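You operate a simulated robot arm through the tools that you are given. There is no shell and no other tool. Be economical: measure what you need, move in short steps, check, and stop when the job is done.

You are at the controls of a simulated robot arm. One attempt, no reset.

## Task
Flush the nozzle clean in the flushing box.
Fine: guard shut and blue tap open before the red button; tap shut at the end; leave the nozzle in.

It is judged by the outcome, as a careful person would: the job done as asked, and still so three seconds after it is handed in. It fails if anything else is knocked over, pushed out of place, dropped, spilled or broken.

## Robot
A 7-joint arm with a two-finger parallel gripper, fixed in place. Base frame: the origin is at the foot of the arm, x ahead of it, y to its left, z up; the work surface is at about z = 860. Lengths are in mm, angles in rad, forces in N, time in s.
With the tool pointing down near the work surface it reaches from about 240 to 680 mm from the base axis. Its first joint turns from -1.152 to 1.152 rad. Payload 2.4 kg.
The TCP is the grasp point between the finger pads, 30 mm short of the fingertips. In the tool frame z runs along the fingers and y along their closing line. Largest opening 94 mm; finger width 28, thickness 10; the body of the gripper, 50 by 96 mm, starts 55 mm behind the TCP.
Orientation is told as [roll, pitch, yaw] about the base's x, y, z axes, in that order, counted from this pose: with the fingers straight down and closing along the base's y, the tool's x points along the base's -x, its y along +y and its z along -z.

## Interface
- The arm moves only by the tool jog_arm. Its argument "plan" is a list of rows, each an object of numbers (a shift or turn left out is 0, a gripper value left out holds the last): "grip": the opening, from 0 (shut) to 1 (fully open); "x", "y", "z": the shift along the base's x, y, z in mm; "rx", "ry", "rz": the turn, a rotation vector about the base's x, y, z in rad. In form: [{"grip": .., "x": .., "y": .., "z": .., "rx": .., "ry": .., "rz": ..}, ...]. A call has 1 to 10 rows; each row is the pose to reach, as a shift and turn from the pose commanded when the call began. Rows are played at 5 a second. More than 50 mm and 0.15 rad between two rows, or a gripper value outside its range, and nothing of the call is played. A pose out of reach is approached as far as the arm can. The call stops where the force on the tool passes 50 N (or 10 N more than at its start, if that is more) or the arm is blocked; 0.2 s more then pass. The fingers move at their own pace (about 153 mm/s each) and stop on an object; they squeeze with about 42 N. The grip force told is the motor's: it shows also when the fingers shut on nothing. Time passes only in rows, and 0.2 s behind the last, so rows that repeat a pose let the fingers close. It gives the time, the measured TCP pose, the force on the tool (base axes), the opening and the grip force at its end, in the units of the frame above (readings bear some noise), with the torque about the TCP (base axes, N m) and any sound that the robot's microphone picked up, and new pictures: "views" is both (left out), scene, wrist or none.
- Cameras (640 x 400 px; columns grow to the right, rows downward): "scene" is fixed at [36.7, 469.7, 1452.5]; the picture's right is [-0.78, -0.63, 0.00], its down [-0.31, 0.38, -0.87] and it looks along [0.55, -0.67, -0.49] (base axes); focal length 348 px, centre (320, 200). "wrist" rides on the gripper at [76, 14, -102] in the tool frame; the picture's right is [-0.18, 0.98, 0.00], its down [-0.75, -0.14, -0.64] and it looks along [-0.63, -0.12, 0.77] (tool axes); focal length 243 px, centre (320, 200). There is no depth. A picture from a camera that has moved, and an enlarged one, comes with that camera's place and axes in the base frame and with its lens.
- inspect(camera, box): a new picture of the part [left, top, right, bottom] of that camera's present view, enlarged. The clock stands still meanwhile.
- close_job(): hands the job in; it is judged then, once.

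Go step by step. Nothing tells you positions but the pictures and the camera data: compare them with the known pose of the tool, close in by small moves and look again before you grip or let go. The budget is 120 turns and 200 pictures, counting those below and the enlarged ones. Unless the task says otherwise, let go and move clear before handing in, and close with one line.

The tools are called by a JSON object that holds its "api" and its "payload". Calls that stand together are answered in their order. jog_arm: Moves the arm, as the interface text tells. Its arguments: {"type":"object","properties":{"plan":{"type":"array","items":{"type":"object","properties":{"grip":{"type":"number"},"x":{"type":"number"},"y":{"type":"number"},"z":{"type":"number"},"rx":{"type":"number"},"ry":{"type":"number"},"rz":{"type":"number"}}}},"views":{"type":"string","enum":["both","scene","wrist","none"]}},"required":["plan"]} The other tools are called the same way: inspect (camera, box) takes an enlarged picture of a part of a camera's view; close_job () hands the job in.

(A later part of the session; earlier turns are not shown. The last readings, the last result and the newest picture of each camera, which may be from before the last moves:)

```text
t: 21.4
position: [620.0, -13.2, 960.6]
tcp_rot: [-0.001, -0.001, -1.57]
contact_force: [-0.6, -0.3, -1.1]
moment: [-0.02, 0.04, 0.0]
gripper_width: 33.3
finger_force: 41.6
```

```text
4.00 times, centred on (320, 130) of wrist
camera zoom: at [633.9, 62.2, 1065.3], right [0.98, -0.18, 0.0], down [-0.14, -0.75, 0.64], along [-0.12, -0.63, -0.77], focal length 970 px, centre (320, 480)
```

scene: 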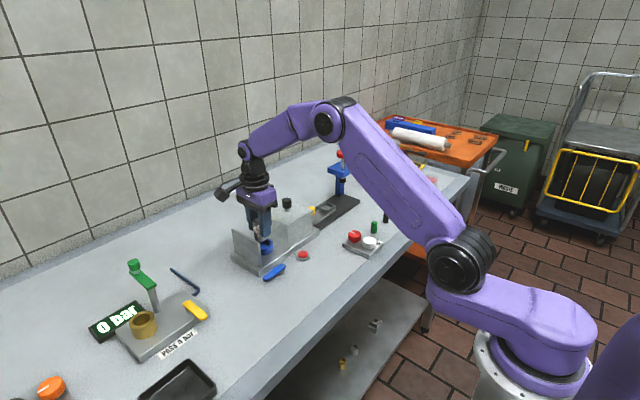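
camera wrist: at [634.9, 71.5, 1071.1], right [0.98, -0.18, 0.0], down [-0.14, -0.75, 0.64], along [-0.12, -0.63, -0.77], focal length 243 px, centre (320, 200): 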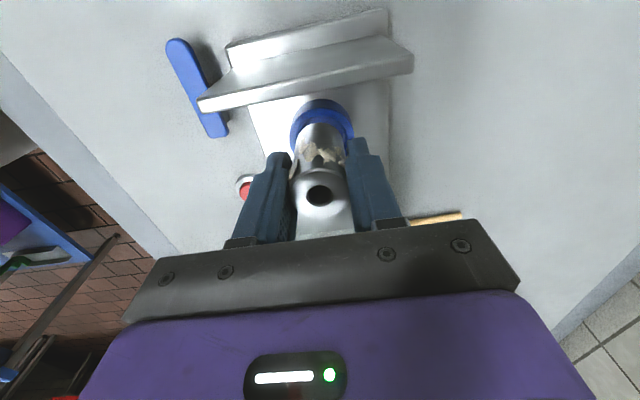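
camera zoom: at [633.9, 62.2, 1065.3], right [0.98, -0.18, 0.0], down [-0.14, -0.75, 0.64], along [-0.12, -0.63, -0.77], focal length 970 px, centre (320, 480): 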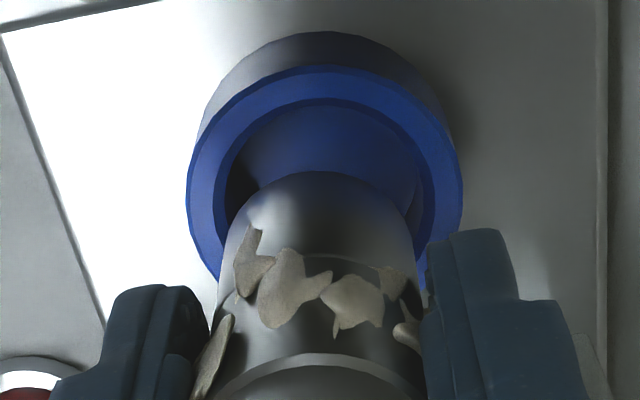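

It's now aligned to about 1 mm, with about 4 mm of clearance. I'm lowering gently.

{"api": "jog_arm", "payload": {"plan": [{"x": 1, "z": -5}, {"x": 1, "z": -10}, {"x": 1, "z": -14}, {"x": 1, "z": -18}], "views": "none"}}

{"api": "inspect", "payload": {"camera": "scene", "box": [250, 215, 290, 255]}}

{"api": "inspect", "payload": {"camera": "wrist", "box": [270, 80, 370, 180]}}

```text
t: 22.4
position: [619.1, -12.6, 943.8]
tcp_rot: [0.0, 0.0, -1.57]
contact_force: [-0.6, 0.6, -2.0]
moment: [-0.01, 0.0, -0.01]
gripper_width: 33.6
finger_force: 42.3
```

```text
10.00 times, centred on (270, 235) of scene
camera zoom: at [36.7, 469.7, 1452.5], right [-0.78, -0.63, 0.0], down [-0.31, 0.38, -0.87], along [0.55, -0.67, -0.49], focal length 3478 px, centre (820, -150)
```

zoom: 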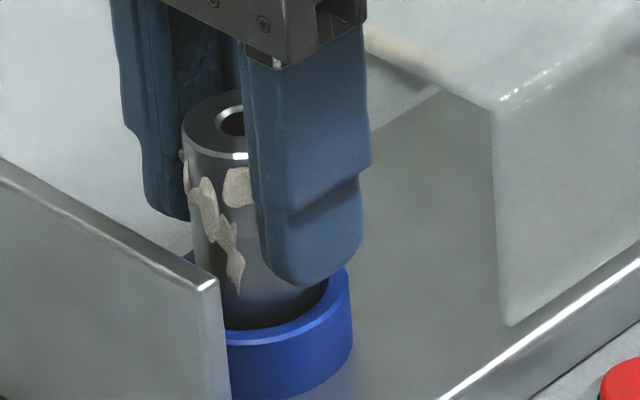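

```text
4.00 times, centred on (320, 130) of wrist
camera zoom: at [634.5, 62.4, 1047.1], right [0.98, -0.18, 0.0], down [-0.14, -0.75, 0.64], along [-0.12, -0.63, -0.77], focal length 970 px, centre (320, 480)
```

zoom: 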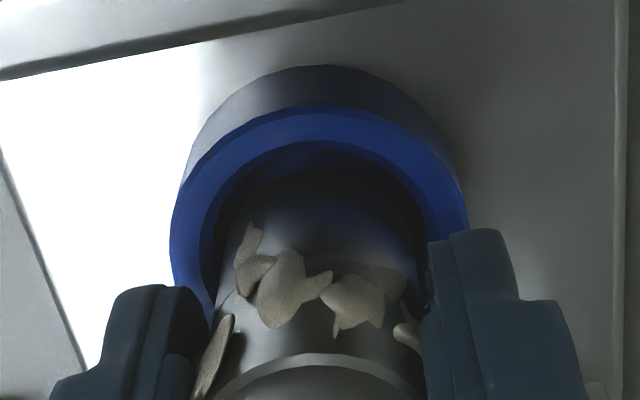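

It's entering the cup cleanly, so I'm lowering it to the floor.

{"api": "jog_arm", "payload": {"plan": [{"y": 1, "z": -3}, {"y": 1, "z": -6}, {"y": 1, "z": -8}, {"y": 1, "z": -9}], "views": "none"}}

{"api": "inspect", "payload": {"camera": "scene", "box": [250, 215, 290, 255]}}

```text
t: 23.4
position: [620.8, -12.2, 935.6]
tcp_rot: [0.0, 0.0, -1.57]
contact_force: [-0.1, -0.2, -0.3]
moment: [0.05, 0.03, 0.05]
gripper_width: 33.5
finger_force: 41.7
```

```text
10.00 times, centred on (270, 235) of scene
camera zoom: at [36.7, 469.7, 1452.5], right [-0.78, -0.63, 0.0], down [-0.31, 0.38, -0.87], along [0.55, -0.67, -0.49], focal length 3478 px, centre (820, -150)
```

zoom: 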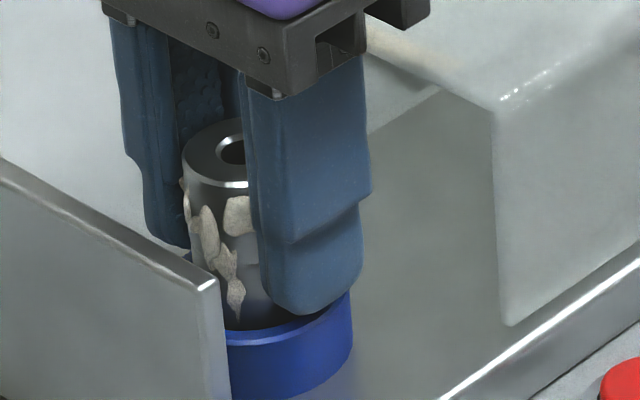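

{"api": "jog_arm", "payload": {"plan": [{"z": -1}, {"z": -2}, {"z": -3}, {"z": -4}], "views": "none"}}

{"api": "inspect", "payload": {"camera": "scene", "box": [250, 215, 290, 255]}}

```text
t: 24.4
position: [620.2, -11.8, 930.0]
tcp_rot: [0.003, 0.001, -1.569]
contact_force: [-1.8, 0.4, 3.3]
moment: [-0.03, 0.08, -0.02]
gripper_width: 33.6
finger_force: 42.3
```

```text
10.00 times, centred on (270, 235) of scene
camera zoom: at [36.6, 469.7, 1452.5], right [-0.78, -0.63, 0.0], down [-0.31, 0.38, -0.87], along [0.55, -0.67, -0.49], focal length 3478 px, centre (820, -150)
```

zoom: 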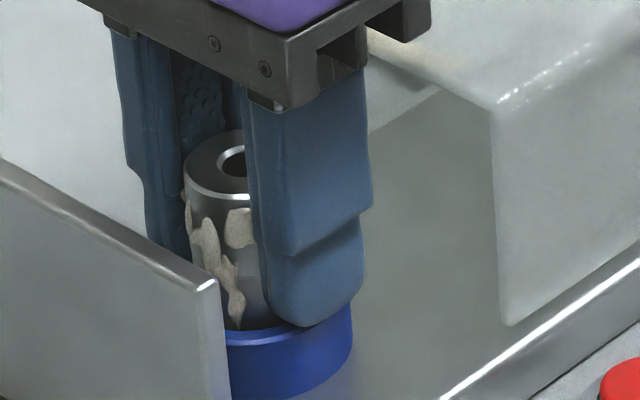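

The nozzle is touching the cup floor. I'm releasing it and lifting straight up.

{"api": "jog_arm", "payload": {"plan": [{"grip": 0.42}, {"grip": 0.5}, {"grip": 0.55}, {"z": 20}, {"z": 60}, {"z": 100}, {"z": 130}]}}

{"api": "inspect", "payload": {"camera": "scene", "box": [220, 190, 320, 290]}}

{"api": "inspect", "payload": {"camera": "wrist", "box": [150, 0, 470, 200]}}

```text
t: 26.0
position: [619.9, -11.2, 1061.6]
tcp_rot: [0.0, 0.001, -1.57]
contact_force: [-0.1, 0.3, 0.4]
moment: [0.01, 0.03, 0.02]
gripper_width: 51.8
finger_force: 0.1
camera wrist: at [634.7, 63.7, 1165.9], right [0.98, -0.18, 0.0], down [-0.14, -0.75, 0.64], along [-0.12, -0.63, -0.77], focal length 243 px, centre (320, 200)
```

scene: 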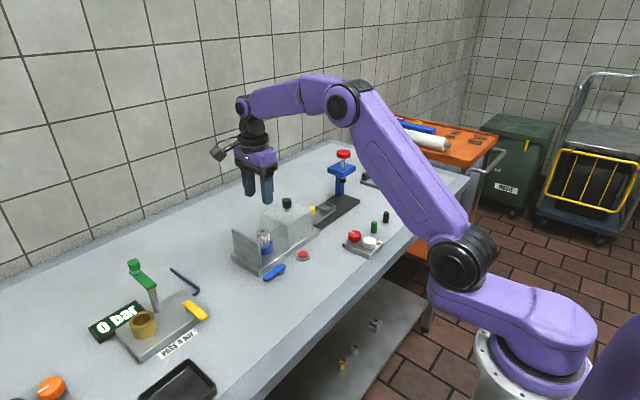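
wrist: 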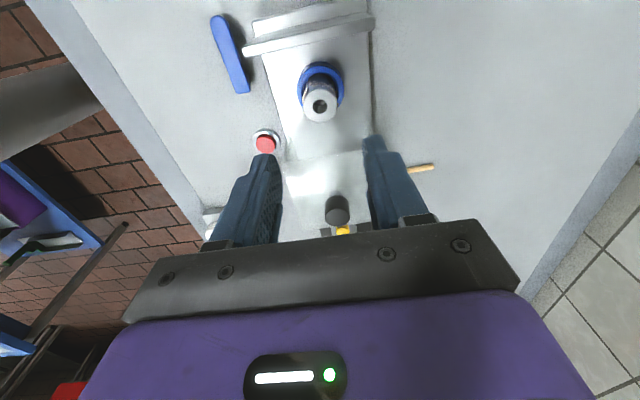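

```text
4.00 times, centred on (270, 240) of scene
camera zoom: at [36.7, 469.7, 1452.5], right [-0.78, -0.63, 0.0], down [-0.31, 0.38, -0.87], along [0.55, -0.67, -0.49], focal length 1391 px, centre (520, 40)
```

zoom: 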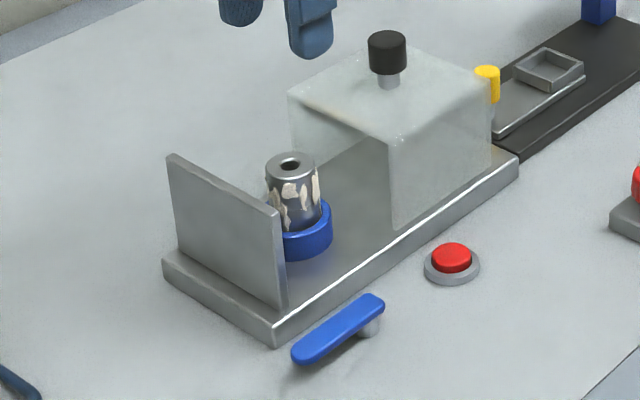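

```text
2.00 times, centred on (310, 100) of wrist
camera zoom: at [634.7, 63.7, 1165.9], right [0.98, -0.18, 0.0], down [-0.14, -0.75, 0.64], along [-0.12, -0.63, -0.77], focal length 485 px, centre (340, 400)
```

zoom: 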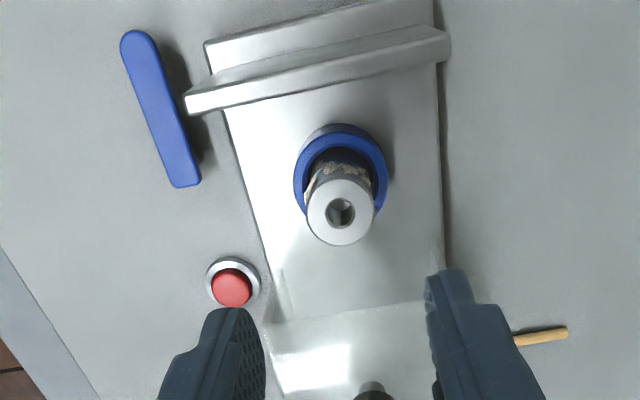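

The nozzle is seated upright in the cup. Next I'll regrip the guard knob at about (620,-104) and slide the guard shut.

{"api": "jog_arm", "payload": {"plan": [{"y": -46, "grip": 0.6}, {"y": -92}, {"y": -92.5, "z": -30}, {"y": -92.5, "z": -50}]}}

{"api": "inspect", "payload": {"camera": "scene", "box": [240, 150, 340, 250]}}

```text
t: 27.0
position: [619.4, -105.1, 1010.0]
tcp_rot: [0.001, -0.001, -1.571]
contact_force: [0.9, -0.2, -0.1]
moment: [-0.02, 0.03, -0.03]
gripper_width: 56.4
finger_force: 0.0
camera wrist: at [634.5, -29.3, 1114.1], right [0.98, -0.18, 0.0], down [-0.14, -0.75, 0.64], along [-0.12, -0.63, -0.77], focal length 243 px, centre (320, 200)
```

scene: 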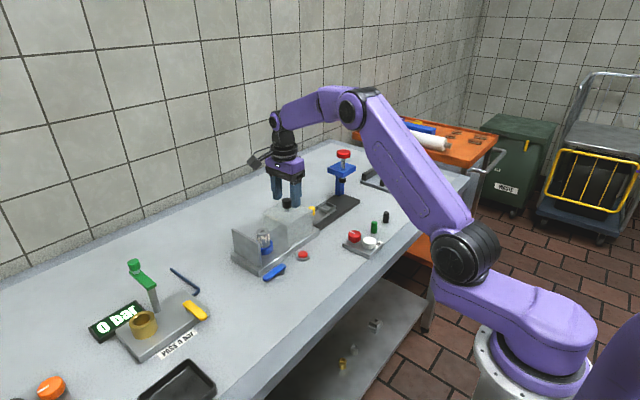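
wrist: 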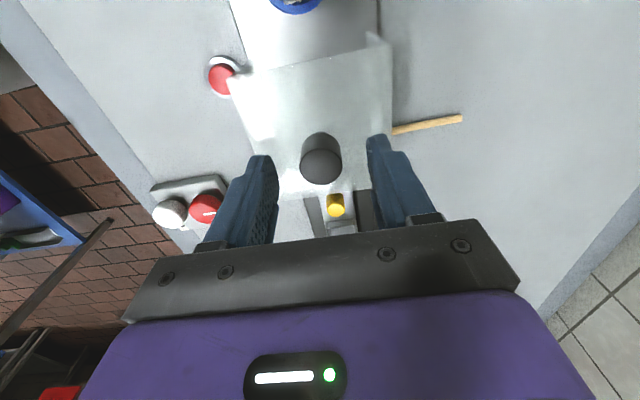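

```text
4.00 times, centred on (290, 200) of scene
camera zoom: at [36.7, 469.7, 1452.5], right [-0.78, -0.63, 0.0], down [-0.31, 0.38, -0.87], along [0.55, -0.67, -0.49], focal length 1391 px, centre (440, 200)
```

zoom: 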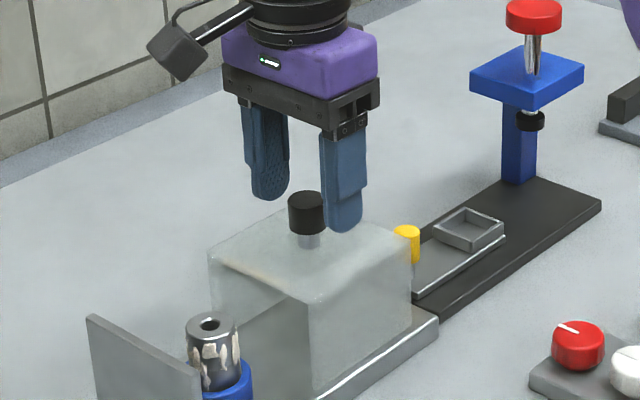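

The knob is between the fingers. I'm going down 14 mm, gripping it and sliding the guard toward +y.

{"api": "jog_arm", "payload": {"plan": [{"z": -7}, {"z": -14}, {"z": -14, "grip": 0.2}, {"z": -14, "grip": 0}, {"z": -14}, {"z": -14}], "views": "none"}}

{"api": "jog_arm", "payload": {"plan": [{"y": 10}, {"y": 20}, {"y": 30}, {"y": 40}, {"y": 50}, {"y": 60}, {"y": 70}, {"y": 80}, {"y": 86}, {"y": 90}]}}

{"api": "inspect", "payload": {"camera": "scene", "box": [220, 190, 320, 290]}}

```text
t: 28.4
position: [620.8, -103.5, 996.1]
tcp_rot: [0.0, 0.001, -1.569]
contact_force: [2.1, -0.2, -0.4]
moment: [0.0, -0.05, -0.03]
gripper_width: 25.4
finger_force: 45.3
```

```text
t: 30.6
position: [619.6, -13.2, 996.6]
tcp_rot: [0.001, -0.001, -1.57]
contact_force: [9.6, 1.3, -0.6]
moment: [-0.62, -0.18, -0.21]
gripper_width: 25.7
finger_force: 44.7
camera wrist: at [634.9, 62.1, 1100.5], right [0.98, -0.18, 0.0], down [-0.14, -0.75, 0.64], along [-0.12, -0.63, -0.77], focal length 243 px, centre (320, 200)
```

scene: 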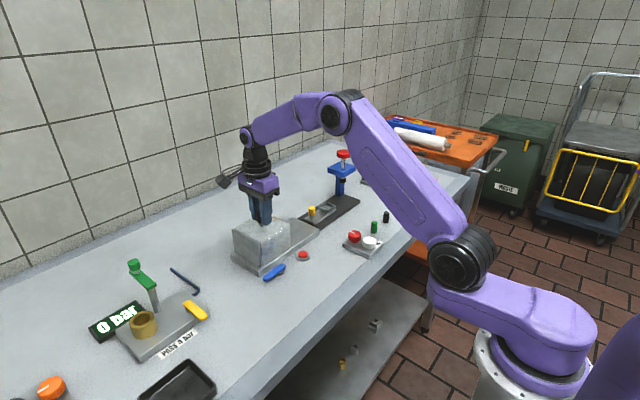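
wrist: 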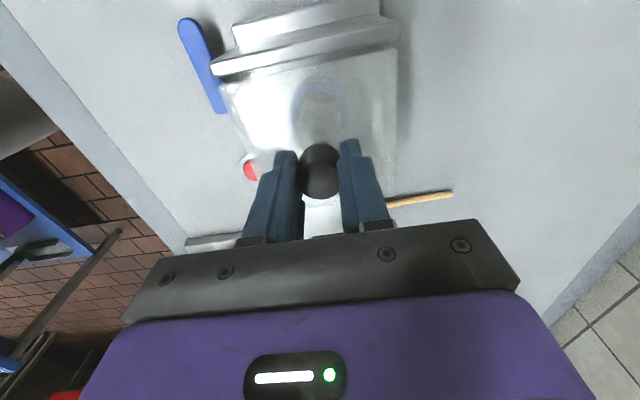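

```text
4.00 times, centred on (270, 240) of scene
camera zoom: at [36.9, 469.8, 1452.4], right [-0.78, -0.63, 0.0], down [-0.31, 0.38, -0.87], along [0.55, -0.67, -0.49], focal length 1391 px, centre (520, 40)
```

zoom: 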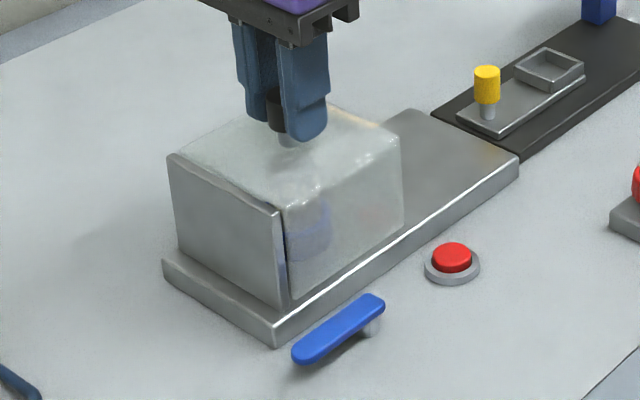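

It's nearly shut. I'm pushing a little more until it meets the stop.

{"api": "jog_arm", "payload": {"plan": [{"y": 1}, {"y": 2}, {"y": 3}, {"y": 4}, {"y": 5}], "views": "none"}}

{"api": "inspect", "payload": {"camera": "scene", "box": [220, 190, 320, 290]}}

```text
t: 31.8
position: [620.4, -9.9, 996.8]
tcp_rot: [0.001, 0.002, -1.57]
contact_force: [10.8, -2.3, 3.6]
moment: [0.79, -0.06, 0.19]
gripper_width: 25.2
finger_force: 44.9
```

```text
4.00 times, centred on (270, 240) of scene
camera zoom: at [36.9, 469.6, 1452.5], right [-0.78, -0.63, 0.0], down [-0.31, 0.38, -0.87], along [0.55, -0.67, -0.49], focal length 1391 px, centre (520, 40)
```

zoom: 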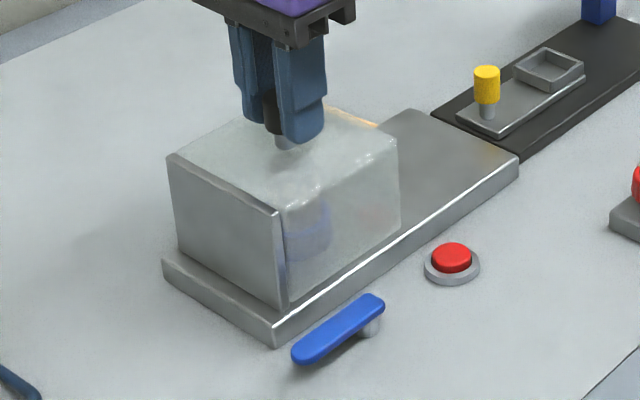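

{"api": "jog_arm", "payload": {"plan": [{"y": 1}, {"y": 2}, {"y": 3}, {"y": 4}], "views": "none"}}

{"api": "inspect", "payload": {"camera": "scene", "box": [230, 200, 310, 280]}}

```text
t: 32.8
position: [620.5, -8.4, 997.2]
tcp_rot: [0.003, -0.004, -1.578]
contact_force: [11.5, -22.6, 2.6]
moment: [0.44, -0.17, -0.03]
gripper_width: 25.4
finger_force: 44.7
```

```text
5.00 times, centred on (270, 240) of scene
camera zoom: at [37.0, 469.0, 1452.7], right [-0.78, -0.63, 0.0], down [-0.31, 0.38, -0.87], along [0.55, -0.67, -0.49], focal length 1739 px, centre (570, 0)
```

zoom: 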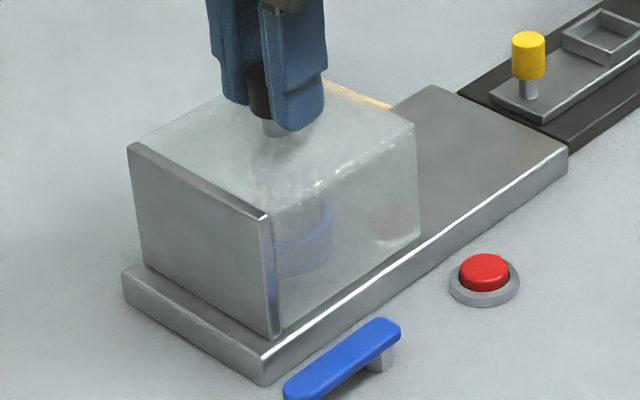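

The guard is hard against its stop (22 N), so it's shut. I'm releasing it, lifting, and moving to look closely at the blue tap.

{"api": "jog_arm", "payload": {"plan": [{"y": -1}, {"y": -1, "grip": 0.3}, {"y": -1, "grip": 0.5}, {"y": -1, "z": 30}, {"y": -1, "z": 70}, {"y": -20, "z": 70, "x": -40}, {"y": -40, "z": 70, "x": -78}]}}

{"api": "inspect", "payload": {"camera": "scene", "box": [240, 220, 320, 290]}}

{"api": "inspect", "payload": {"camera": "wrist", "box": [200, 0, 440, 160]}}

```text
t: 34.4
position: [540.5, -45.4, 1066.2]
tcp_rot: [-0.001, 0.0, -1.57]
contact_force: [0.5, -0.1, -0.1]
moment: [0.0, 0.0, 0.02]
gripper_width: 46.9
finger_force: 0.1
camera wrist: at [555.3, 29.3, 1169.8], right [0.98, -0.18, 0.0], down [-0.14, -0.75, 0.64], along [-0.12, -0.63, -0.77], focal length 243 px, centre (320, 200)
```

scene: 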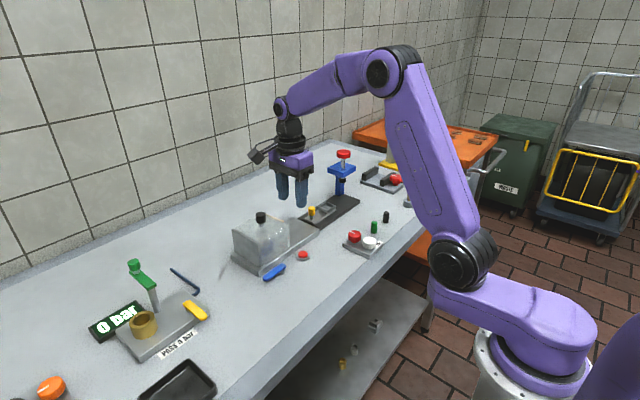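
wrist: 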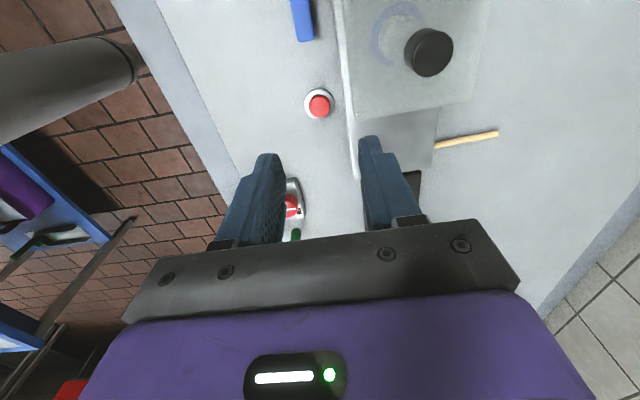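

```text
5.71 times, centred on (280, 255) of scene
camera zoom: at [36.7, 469.7, 1452.5], right [-0.78, -0.63, 0.0], down [-0.31, 0.38, -0.87], along [0.55, -0.67, -0.49], focal length 1987 px, centre (549, -114)
```

zoom: 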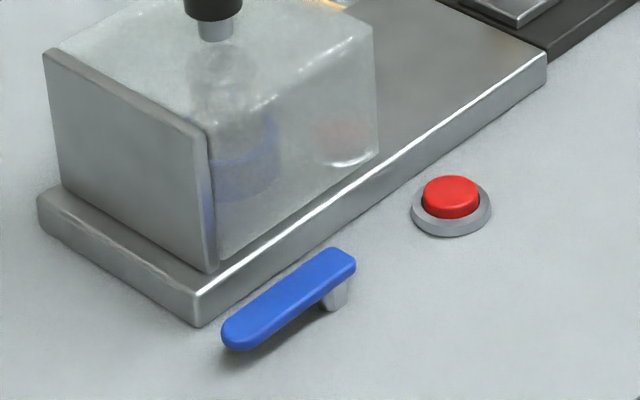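

```text
2.50 times, centred on (320, 80) of wrist
camera zoom: at [555.3, 29.3, 1169.8], right [0.98, -0.18, 0.0], down [-0.14, -0.75, 0.64], along [-0.12, -0.63, -0.77], focal length 606 px, centre (320, 500)
```

zoom: 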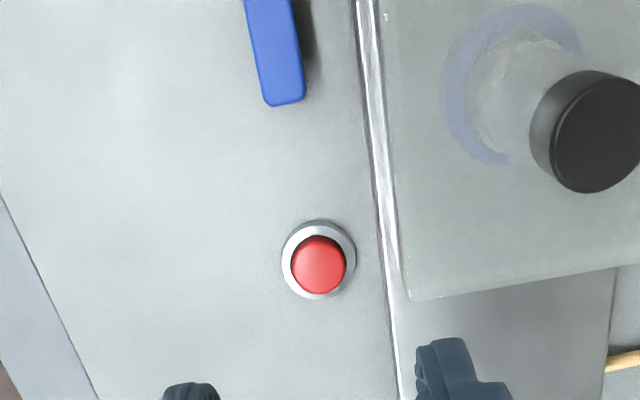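

The lever's pivot is near (536,12) and its free end points to +y, at about z 870–880. It can only swing toward -x, so I'll use the inner finger with the gripper wide open, starting between the lever and the plate.

{"api": "jog_arm", "payload": {"plan": [{"x": -10, "y": 45, "grip": 0.745}, {"x": -21, "y": 90}, {"x": -21, "y": 99, "z": -40}, {"x": -21, "y": 99, "z": -80}, {"x": -21, "y": 99, "z": -120}]}}

{"api": "inspect", "payload": {"camera": "scene", "box": [210, 190, 330, 300]}}

{"api": "inspect", "payload": {"camera": "wrist", "box": [220, 80, 460, 240]}}

```text
t: 35.6
position: [520.0, 54.9, 946.7]
tcp_rot: [-0.001, -0.002, -1.568]
contact_force: [-2.2, -0.7, 0.3]
moment: [0.01, -0.06, 0.0]
gripper_width: 68.9
finger_force: 0.0
camera wrist: at [535.6, 129.4, 1050.7], right [0.98, -0.18, 0.0], down [-0.14, -0.75, 0.64], along [-0.12, -0.63, -0.77], focal length 243 px, centre (320, 200)
```

scene: 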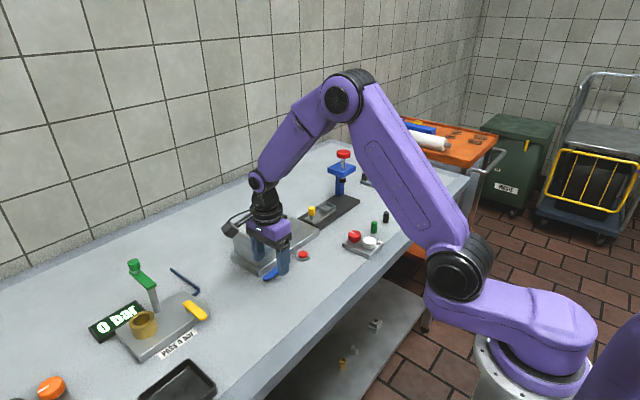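
wrist: 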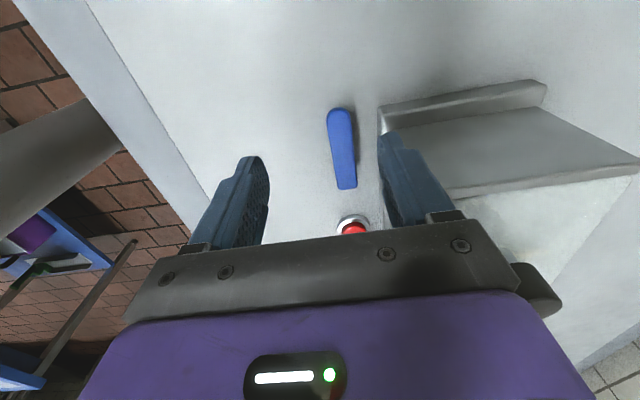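

```text
3.64 times, centred on (270, 245) of scene
camera zoom: at [36.6, 469.7, 1452.5], right [-0.78, -0.63, 0.0], down [-0.31, 0.38, -0.87], along [0.55, -0.67, -0.49], focal length 1265 px, centre (502, 36)
```

zoom: 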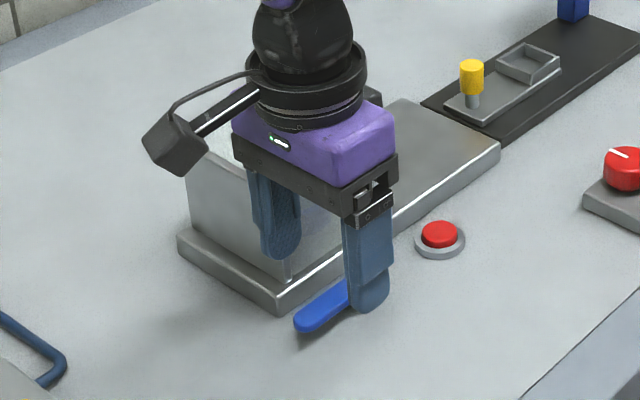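

```text
2.50 times, centred on (340, 160) of wrist
camera zoom: at [535.6, 129.4, 1050.7], right [0.98, -0.18, 0.0], down [-0.14, -0.75, 0.64], along [-0.12, -0.63, -0.77], focal length 606 px, centre (270, 300)
```

zoom: 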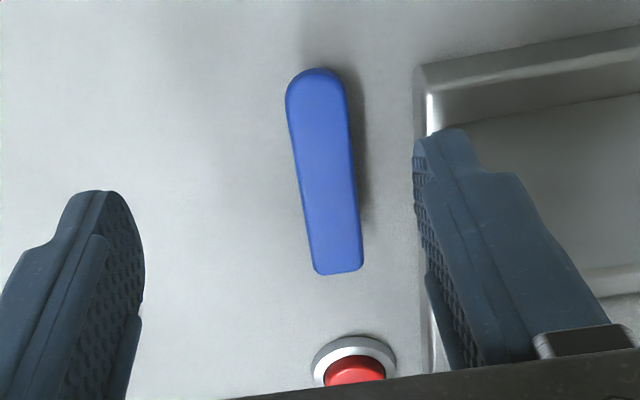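

The lever lies at x≈536, y −2..68, with a gap of about 22 mm to the plate. I'm shifting −5 in x and lowering the inner finger into the gap.

{"api": "jog_arm", "payload": {"plan": [{"x": -5}, {"x": -5, "z": -25}], "views": "none"}}

{"api": "inspect", "payload": {"camera": "wrist", "box": [220, 80, 460, 240]}}

{"api": "inspect", "payload": {"camera": "scene", "box": [230, 220, 310, 290]}}

```text
t: 36.2
position: [516.3, 54.0, 922.4]
tcp_rot: [-0.001, 0.001, -1.568]
contact_force: [-0.2, 0.0, 0.6]
moment: [0.02, 0.0, 0.02]
gripper_width: 70.2
finger_force: 0.1
```

```text
2.50 times, centred on (340, 160) of wrist
camera zoom: at [530.6, 129.0, 1025.9], right [0.98, -0.18, 0.0], down [-0.14, -0.75, 0.64], along [-0.12, -0.63, -0.77], focal length 606 px, centre (270, 300)
```

zoom: 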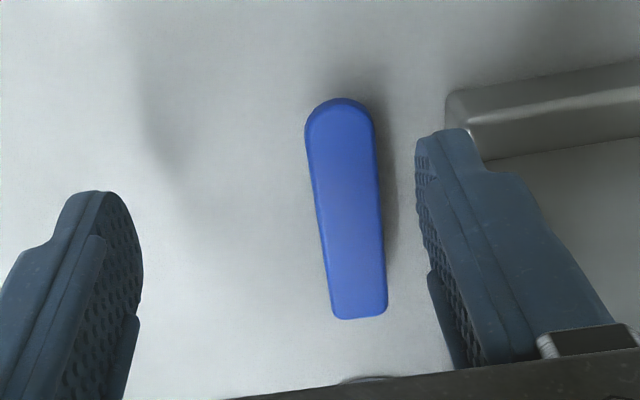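

```text
5.71 times, centred on (270, 255) of scene
camera zoom: at [36.7, 469.7, 1452.5], right [-0.78, -0.63, 0.0], down [-0.31, 0.38, -0.87], along [0.55, -0.67, -0.49], focal length 1987 px, centre (606, -114)
```

zoom: 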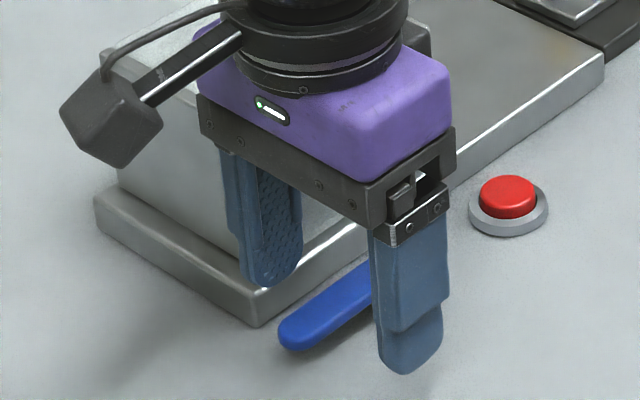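

{"api": "jog_arm", "payload": {"plan": [{"z": -12}, {"z": -20}, {"z": -25}], "views": "none"}}

{"api": "inspect", "payload": {"camera": "wrist", "box": [220, 80, 460, 240]}}

{"api": "inspect", "payload": {"camera": "scene", "box": [230, 220, 310, 290]}}

```text
t: 37.0
position: [515.4, 54.4, 897.0]
tcp_rot: [0.0, 0.001, -1.571]
contact_force: [-0.7, -0.4, 0.2]
moment: [0.03, 0.0, 0.03]
gripper_width: 69.9
finger_force: 0.1
```

```text
2.50 times, centred on (340, 160) of wrist
camera zoom: at [530.5, 129.0, 1000.1], right [0.98, -0.18, 0.0], down [-0.14, -0.75, 0.64], along [-0.12, -0.63, -0.77], focal length 606 px, centre (270, 300)
```

zoom: 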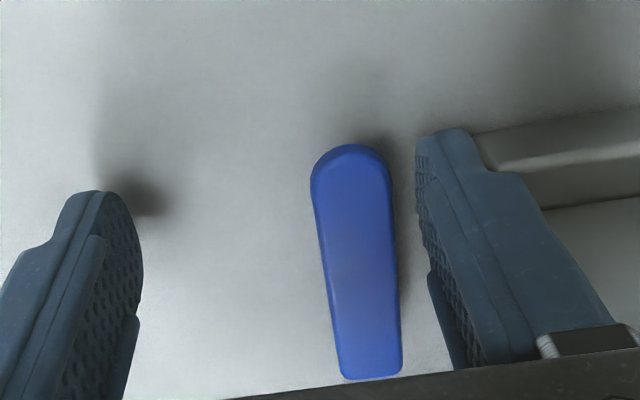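

```text
5.71 times, centred on (270, 255) of scene
camera zoom: at [36.7, 469.7, 1452.5], right [-0.78, -0.63, 0.0], down [-0.31, 0.38, -0.87], along [0.55, -0.67, -0.49], focal length 1987 px, centre (606, -114)
```

zoom: 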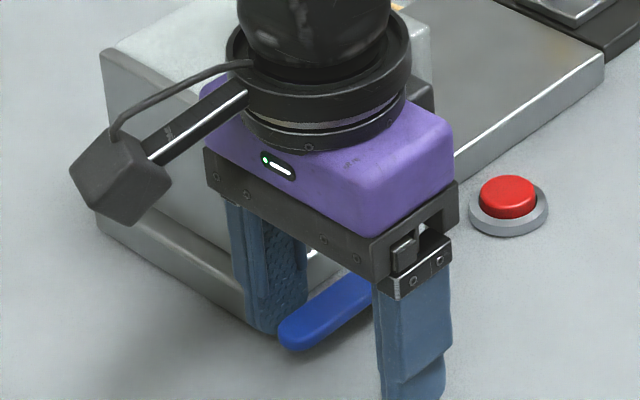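

The finger is beside the lever. I'm pushing gently toward -x and watching the response.

{"api": "jog_arm", "payload": {"plan": [{"x": -4}, {"x": -8}, {"x": -13, "y": 1}, {"x": -18, "y": 2}], "views": "wrist"}}

{"api": "inspect", "payload": {"camera": "wrist", "box": [220, 80, 460, 240]}}

```text
t: 38.0
position: [497.4, 56.8, 895.9]
tcp_rot: [0.002, 0.001, -1.573]
contact_force: [3.0, 0.7, 0.1]
moment: [-0.01, -0.07, 0.06]
gripper_width: 72.0
finger_force: 1.9
camera wrist: at [512.3, 130.9, 1000.4], right [0.98, -0.18, 0.0], down [-0.14, -0.75, 0.64], along [-0.12, -0.63, -0.77], focal length 243 px, centre (320, 200)
```

wrist: 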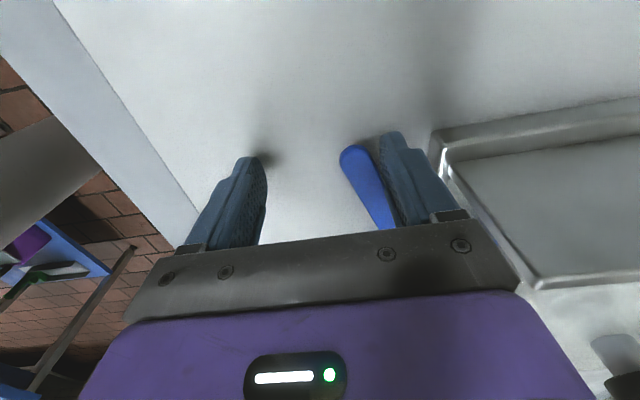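

```text
2.50 times, centred on (340, 160) of wrist
camera zoom: at [512.3, 130.9, 1000.4], right [0.98, -0.18, 0.0], down [-0.14, -0.75, 0.64], along [-0.12, -0.63, -0.77], focal length 606 px, centre (270, 300)
```

zoom: 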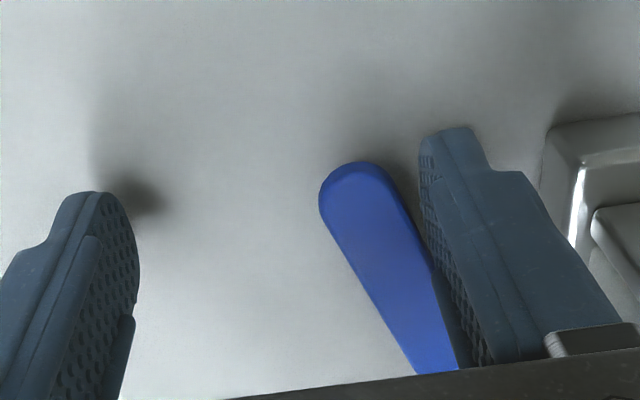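

The lever turns easily at about 3 N. I'm following the arc further.

{"api": "jog_arm", "payload": {"plan": [{"x": -5, "y": -0.5}, {"x": -10, "y": -1}, {"x": -15, "y": -2}, {"x": -20, "y": -4}, {"x": -25, "y": -6}, {"x": -32, "y": -10}, {"x": -36, "y": -14}], "views": "wrist"}}

{"api": "inspect", "payload": {"camera": "scene", "box": [240, 210, 340, 300]}}

```text
t: 39.6
position: [461.3, 42.3, 896.4]
tcp_rot: [0.001, -0.002, -1.572]
contact_force: [0.1, 1.2, 0.8]
moment: [0.03, 0.01, 0.06]
gripper_width: 70.5
finger_force: 0.7
camera wrist: at [476.1, 116.8, 1000.3], right [0.98, -0.18, 0.0], down [-0.14, -0.75, 0.64], along [-0.12, -0.63, -0.77], focal length 243 px, centre (320, 200)
```

wrist: 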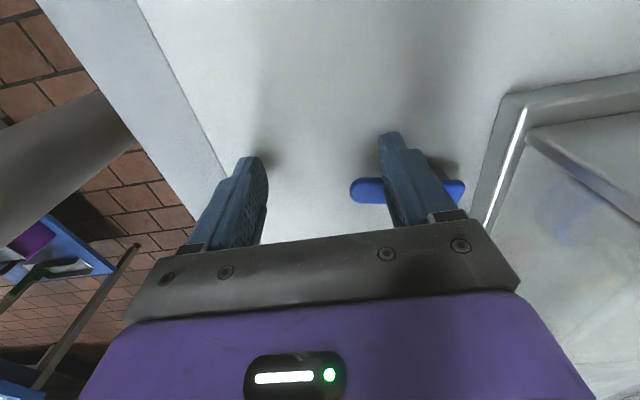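

```text
4.44 times, centred on (290, 255) of scene
camera zoom: at [36.7, 469.8, 1452.4], right [-0.78, -0.63, 0.0], down [-0.31, 0.38, -0.87], along [0.55, -0.67, -0.49], focal length 1546 px, centre (453, -44)
```

zoom: 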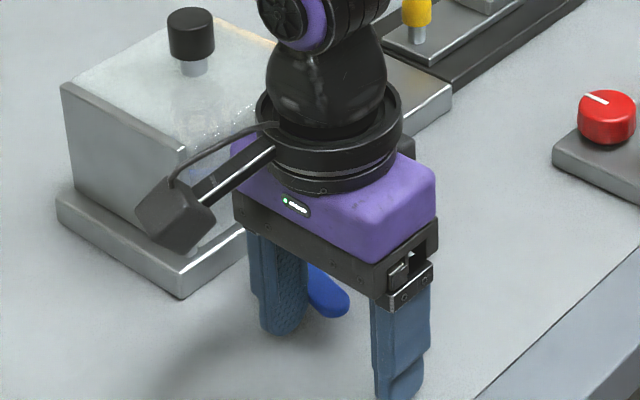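

The lever is at about 80°. I'm pushing on in -y until I feel a stop.

{"api": "jog_arm", "payload": {"plan": [{"x": -2, "y": -2}, {"x": -4, "y": -4}, {"x": -5, "y": -6}, {"x": -6, "y": -8}, {"x": -6, "y": -10}, {"x": -6, "y": -11}], "views": "wrist"}}

{"api": "inspect", "payload": {"camera": "scene", "box": [240, 210, 340, 300]}}

```text
t: 41.0
position: [454.4, 31.4, 896.6]
tcp_rot: [-0.001, 0.001, -1.565]
contact_force: [0.2, 12.4, -1.4]
moment: [0.24, -0.08, 0.48]
gripper_width: 69.9
finger_force: 0.0
camera wrist: at [470.2, 107.5, 1000.4], right [0.98, -0.18, 0.0], down [-0.14, -0.75, 0.64], along [-0.12, -0.63, -0.77], focal length 243 px, centre (320, 200)
```

wrist: 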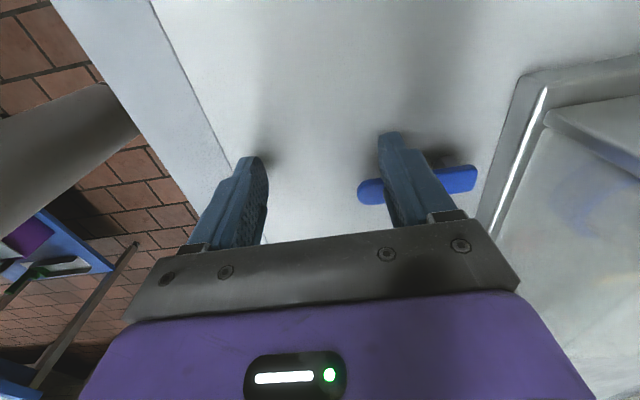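

```text
4.44 times, centred on (290, 255) of scene
camera zoom: at [36.7, 470.0, 1452.3], right [-0.78, -0.63, 0.0], down [-0.31, 0.38, -0.87], along [0.55, -0.67, -0.49], focal length 1546 px, centre (453, -44)
```

zoom: 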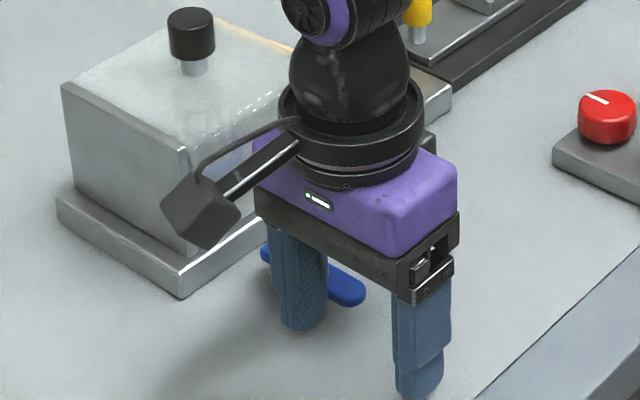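

The lever reached its stop at about 90° with 12 N, so the tap should be open. I'm backing off, lifting, and turning the gripper back so its narrow side faces the guard when I press the button.

{"api": "jog_arm", "payload": {"plan": [{"y": 7}, {"y": 7, "z": 45}, {"y": 7, "z": 90, "grip": 0.3}, {"y": -10, "x": 10, "z": 105, "rz": 0.15}, {"y": -30, "x": 25, "z": 105, "rz": 0.3}, {"y": -50, "x": 40, "z": 105, "rz": 0.45}, {"y": -70, "x": 55, "z": 105, "rz": 0.6}, {"y": -90, "x": 70, "z": 105, "rz": 0.75}, {"y": -97, "x": 80, "z": 105, "rz": 0.9}, {"y": -97, "x": 80, "z": 105, "rz": 1.05, "grip": 0}], "views": "none"}}

{"api": "jog_arm", "payload": {"plan": [{"rz": 0.15}, {"rz": 0.3}, {"rz": 0.45}, {"rz": 0.52}]}}

{"api": "inspect", "payload": {"camera": "scene", "box": [220, 190, 340, 300]}}

{"api": "inspect", "payload": {"camera": "wrist", "box": [220, 40, 460, 200]}}

```text
t: 43.2
position: [535.2, -66.2, 1001.1]
tcp_rot: [0.0, 0.001, -0.516]
contact_force: [-0.2, 0.1, 0.0]
moment: [0.03, 0.02, 0.05]
gripper_width: 0.0
finger_force: 33.2
```

```text
t: 44.2
position: [535.3, -66.0, 1001.2]
tcp_rot: [0.001, 0.0, 0.003]
contact_force: [0.0, -0.7, -0.4]
moment: [0.0, 0.03, 0.0]
gripper_width: 0.1
finger_force: 33.7
camera wrist: at [460.0, -53.2, 1105.5], right [0.18, 0.98, 0.0], down [0.75, -0.14, 0.64], along [0.63, -0.12, -0.77], focal length 243 px, centre (320, 200)
```

scene: 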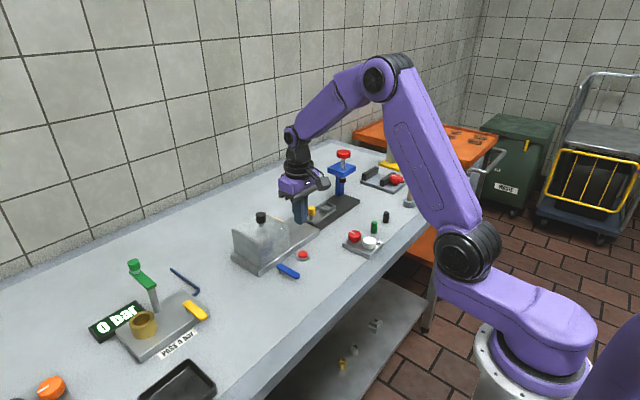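
wrist: 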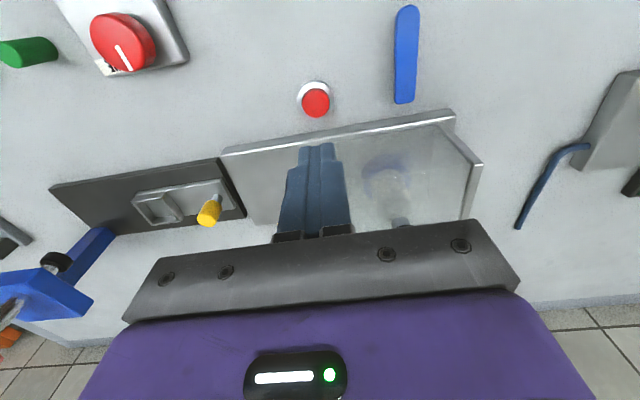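

```text
3.64 times, centred on (280, 245) of scene
camera zoom: at [36.7, 469.7, 1452.5], right [-0.78, -0.63, 0.0], down [-0.31, 0.38, -0.87], along [0.55, -0.67, -0.49], focal length 1265 px, centre (466, 36)
```

zoom: 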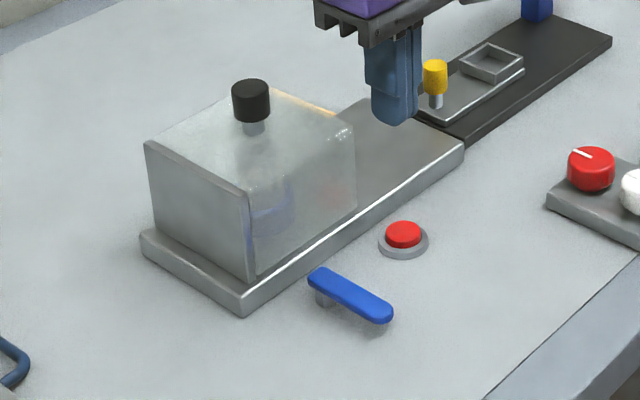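

```text
2.50 times, centred on (340, 120) of wrist
camera zoom: at [460.0, -53.2, 1105.5], right [0.18, 0.98, 0.0], down [0.75, -0.14, 0.64], along [0.63, -0.12, -0.77], focal length 606 px, centre (270, 400)
```

zoom: 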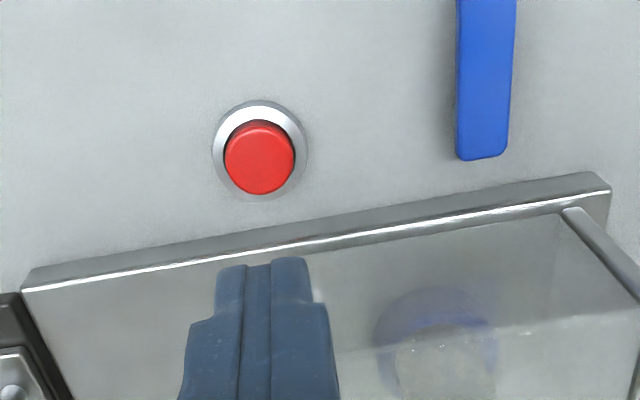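

The lever now points to -x and the guard is still shut. The button is at about (534,-69), so I'm descending over it.

{"api": "jog_arm", "payload": {"plan": [{"x": -1, "y": -3, "z": -40}, {"x": -1, "y": -3, "z": -80}]}}

{"api": "inspect", "payload": {"camera": "scene", "box": [260, 210, 340, 280]}}

{"api": "inspect", "payload": {"camera": "wrist", "box": [240, 80, 400, 200]}}

```text
t: 44.8
position: [533.8, -69.5, 921.9]
tcp_rot: [0.0, 0.003, 0.0]
contact_force: [0.0, -0.1, 0.1]
moment: [-0.02, 0.01, 0.0]
gripper_width: 0.1
finger_force: 32.9
camera wrist: at [459.0, -55.7, 1025.0], right [0.18, 0.98, 0.0], down [0.75, -0.14, 0.64], along [0.63, -0.12, -0.77], focal length 243 px, centre (320, 200)
```

scene: 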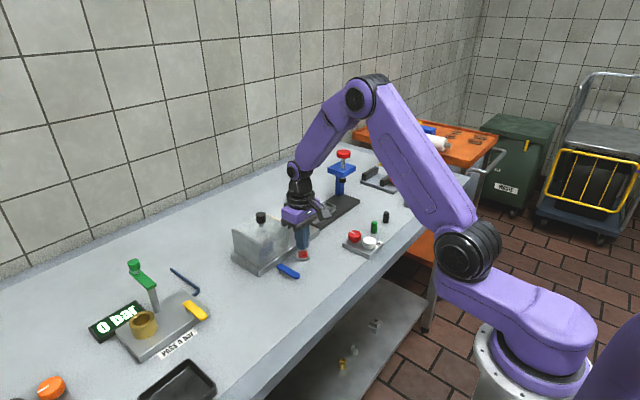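
wrist: 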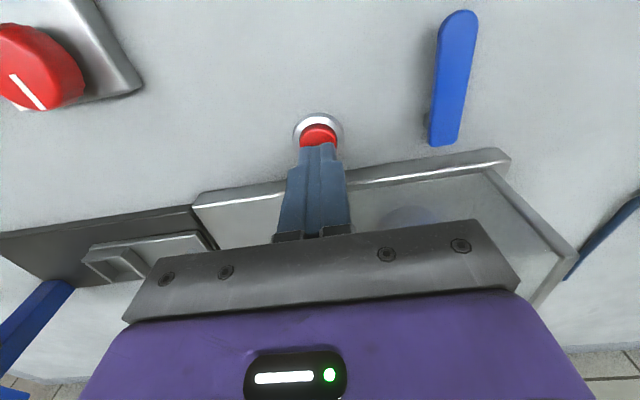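

```text
5.71 times, centred on (300, 245) of scene
camera zoom: at [36.7, 469.7, 1452.5], right [-0.78, -0.63, 0.0], down [-0.31, 0.38, -0.87], along [0.55, -0.67, -0.49], focal length 1987 px, centre (434, -57)
```

zoom: 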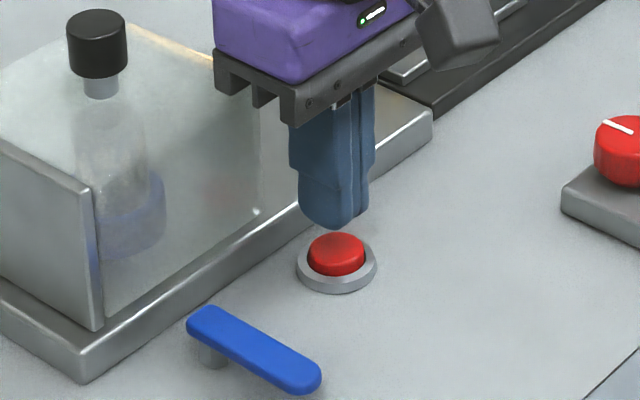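

```text
3.33 times, centred on (320, 140) of wrist
camera zoom: at [459.0, -55.7, 1025.0], right [0.18, 0.98, 0.0], down [0.75, -0.14, 0.64], along [0.63, -0.12, -0.77], focal length 809 px, centre (320, 400)
```

zoom: 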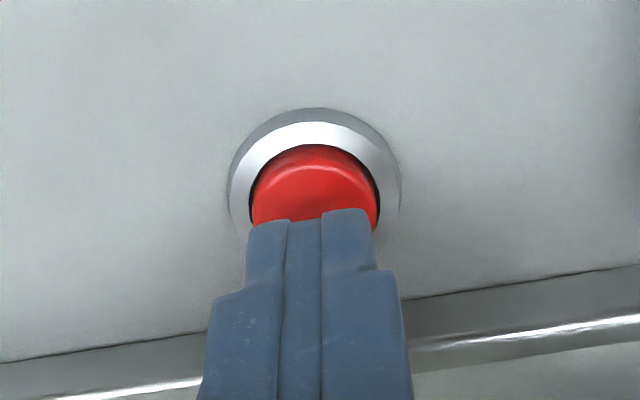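

It's aligned in y; I'm shifting x by −4 and pressing down in small steps.

{"api": "jog_arm", "payload": {"plan": [{"x": -4, "z": -5}, {"x": -4, "z": -9}, {"x": -4, "z": -12}, {"x": -4, "z": -14}, {"x": -4, "z": -16}, {"x": -4, "z": -18}], "views": "scene"}}

{"api": "inspect", "payload": {"camera": "scene", "box": [220, 200, 320, 280]}}

```text
t: 46.2
position: [530.2, -69.6, 903.6]
tcp_rot: [-0.001, -0.002, 0.002]
contact_force: [-0.4, 1.3, 0.3]
moment: [-0.03, -0.01, 0.0]
gripper_width: 0.0
finger_force: 33.4
```

scene: 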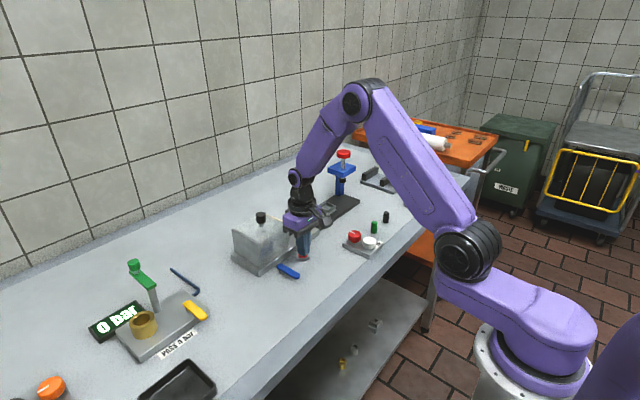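

```text
5.00 times, centred on (270, 240) of scene
camera zoom: at [36.7, 469.7, 1452.5], right [-0.78, -0.63, 0.0], down [-0.31, 0.38, -0.87], along [0.55, -0.67, -0.49], focal length 1739 px, centre (570, 0)
```

zoom: 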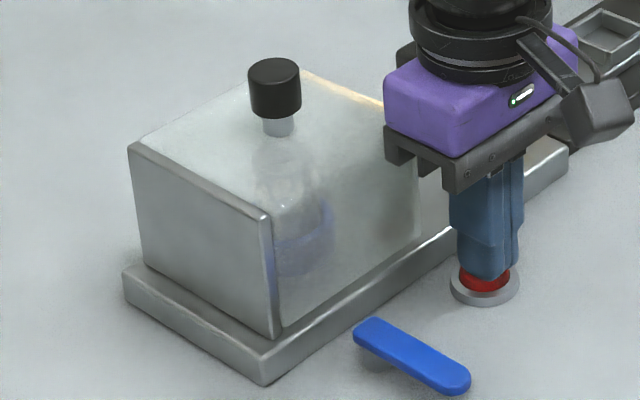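

There's no contact yet, so I'll press further in small steps.

{"api": "jog_arm", "payload": {"plan": [{"z": -1.5}, {"z": -3}, {"z": -4.5}, {"z": -6}], "views": "scene"}}

{"api": "inspect", "payload": {"camera": "scene", "box": [220, 200, 320, 280]}}

```text
t: 47.2
position: [530.4, -68.9, 898.2]
tcp_rot: [0.001, -0.002, -0.001]
contact_force: [1.4, 1.8, 1.8]
moment: [0.03, -0.05, 0.0]
gripper_width: 0.0
finger_force: 32.6
heard: click
```

scene: 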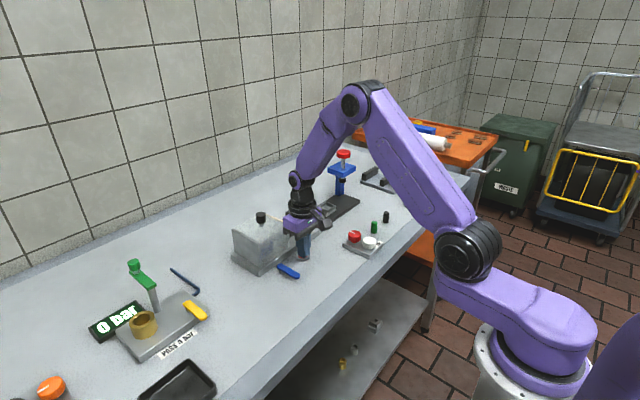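

```text
5.00 times, centred on (270, 240) of scene
camera zoom: at [36.7, 469.7, 1452.4], right [-0.78, -0.63, 0.0], down [-0.31, 0.38, -0.87], along [0.55, -0.67, -0.49], focal length 1739 px, centre (570, 0)
```

zoom: 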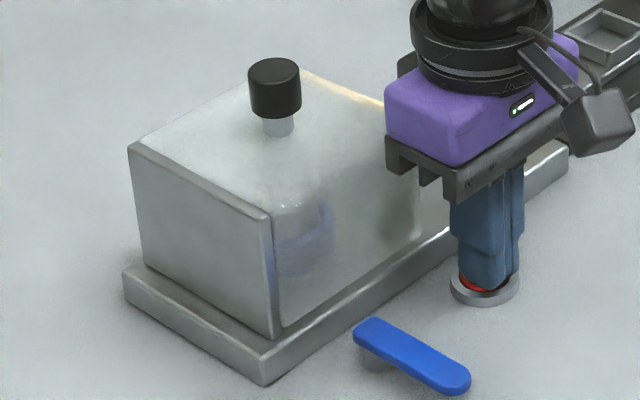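

I heard a click. I'll hold it briefly and watch the nozzle.

{"api": "jog_arm", "payload": {"plan": [{}, {}, {}, {}, {}, {}, {}], "views": "none"}}

{"api": "inspect", "payload": {"camera": "scene", "box": [240, 210, 300, 270]}}

```text
t: 48.8
position: [529.9, -69.2, 898.3]
tcp_rot: [0.0, -0.001, -0.001]
contact_force: [0.9, -0.2, 3.2]
moment: [-0.03, -0.04, 0.01]
gripper_width: 0.0
finger_force: 32.5
```

```text
6.67 times, centred on (270, 240) of scene
camera zoom: at [36.6, 469.7, 1452.5], right [-0.78, -0.63, 0.0], down [-0.31, 0.38, -0.87], along [0.55, -0.67, -0.49], focal length 2319 px, centre (653, -67)
```

zoom: 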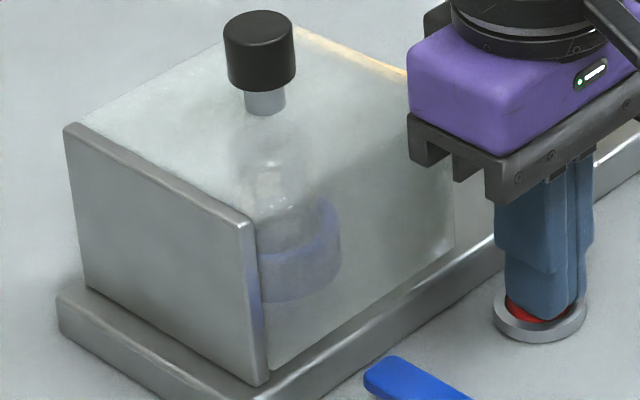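

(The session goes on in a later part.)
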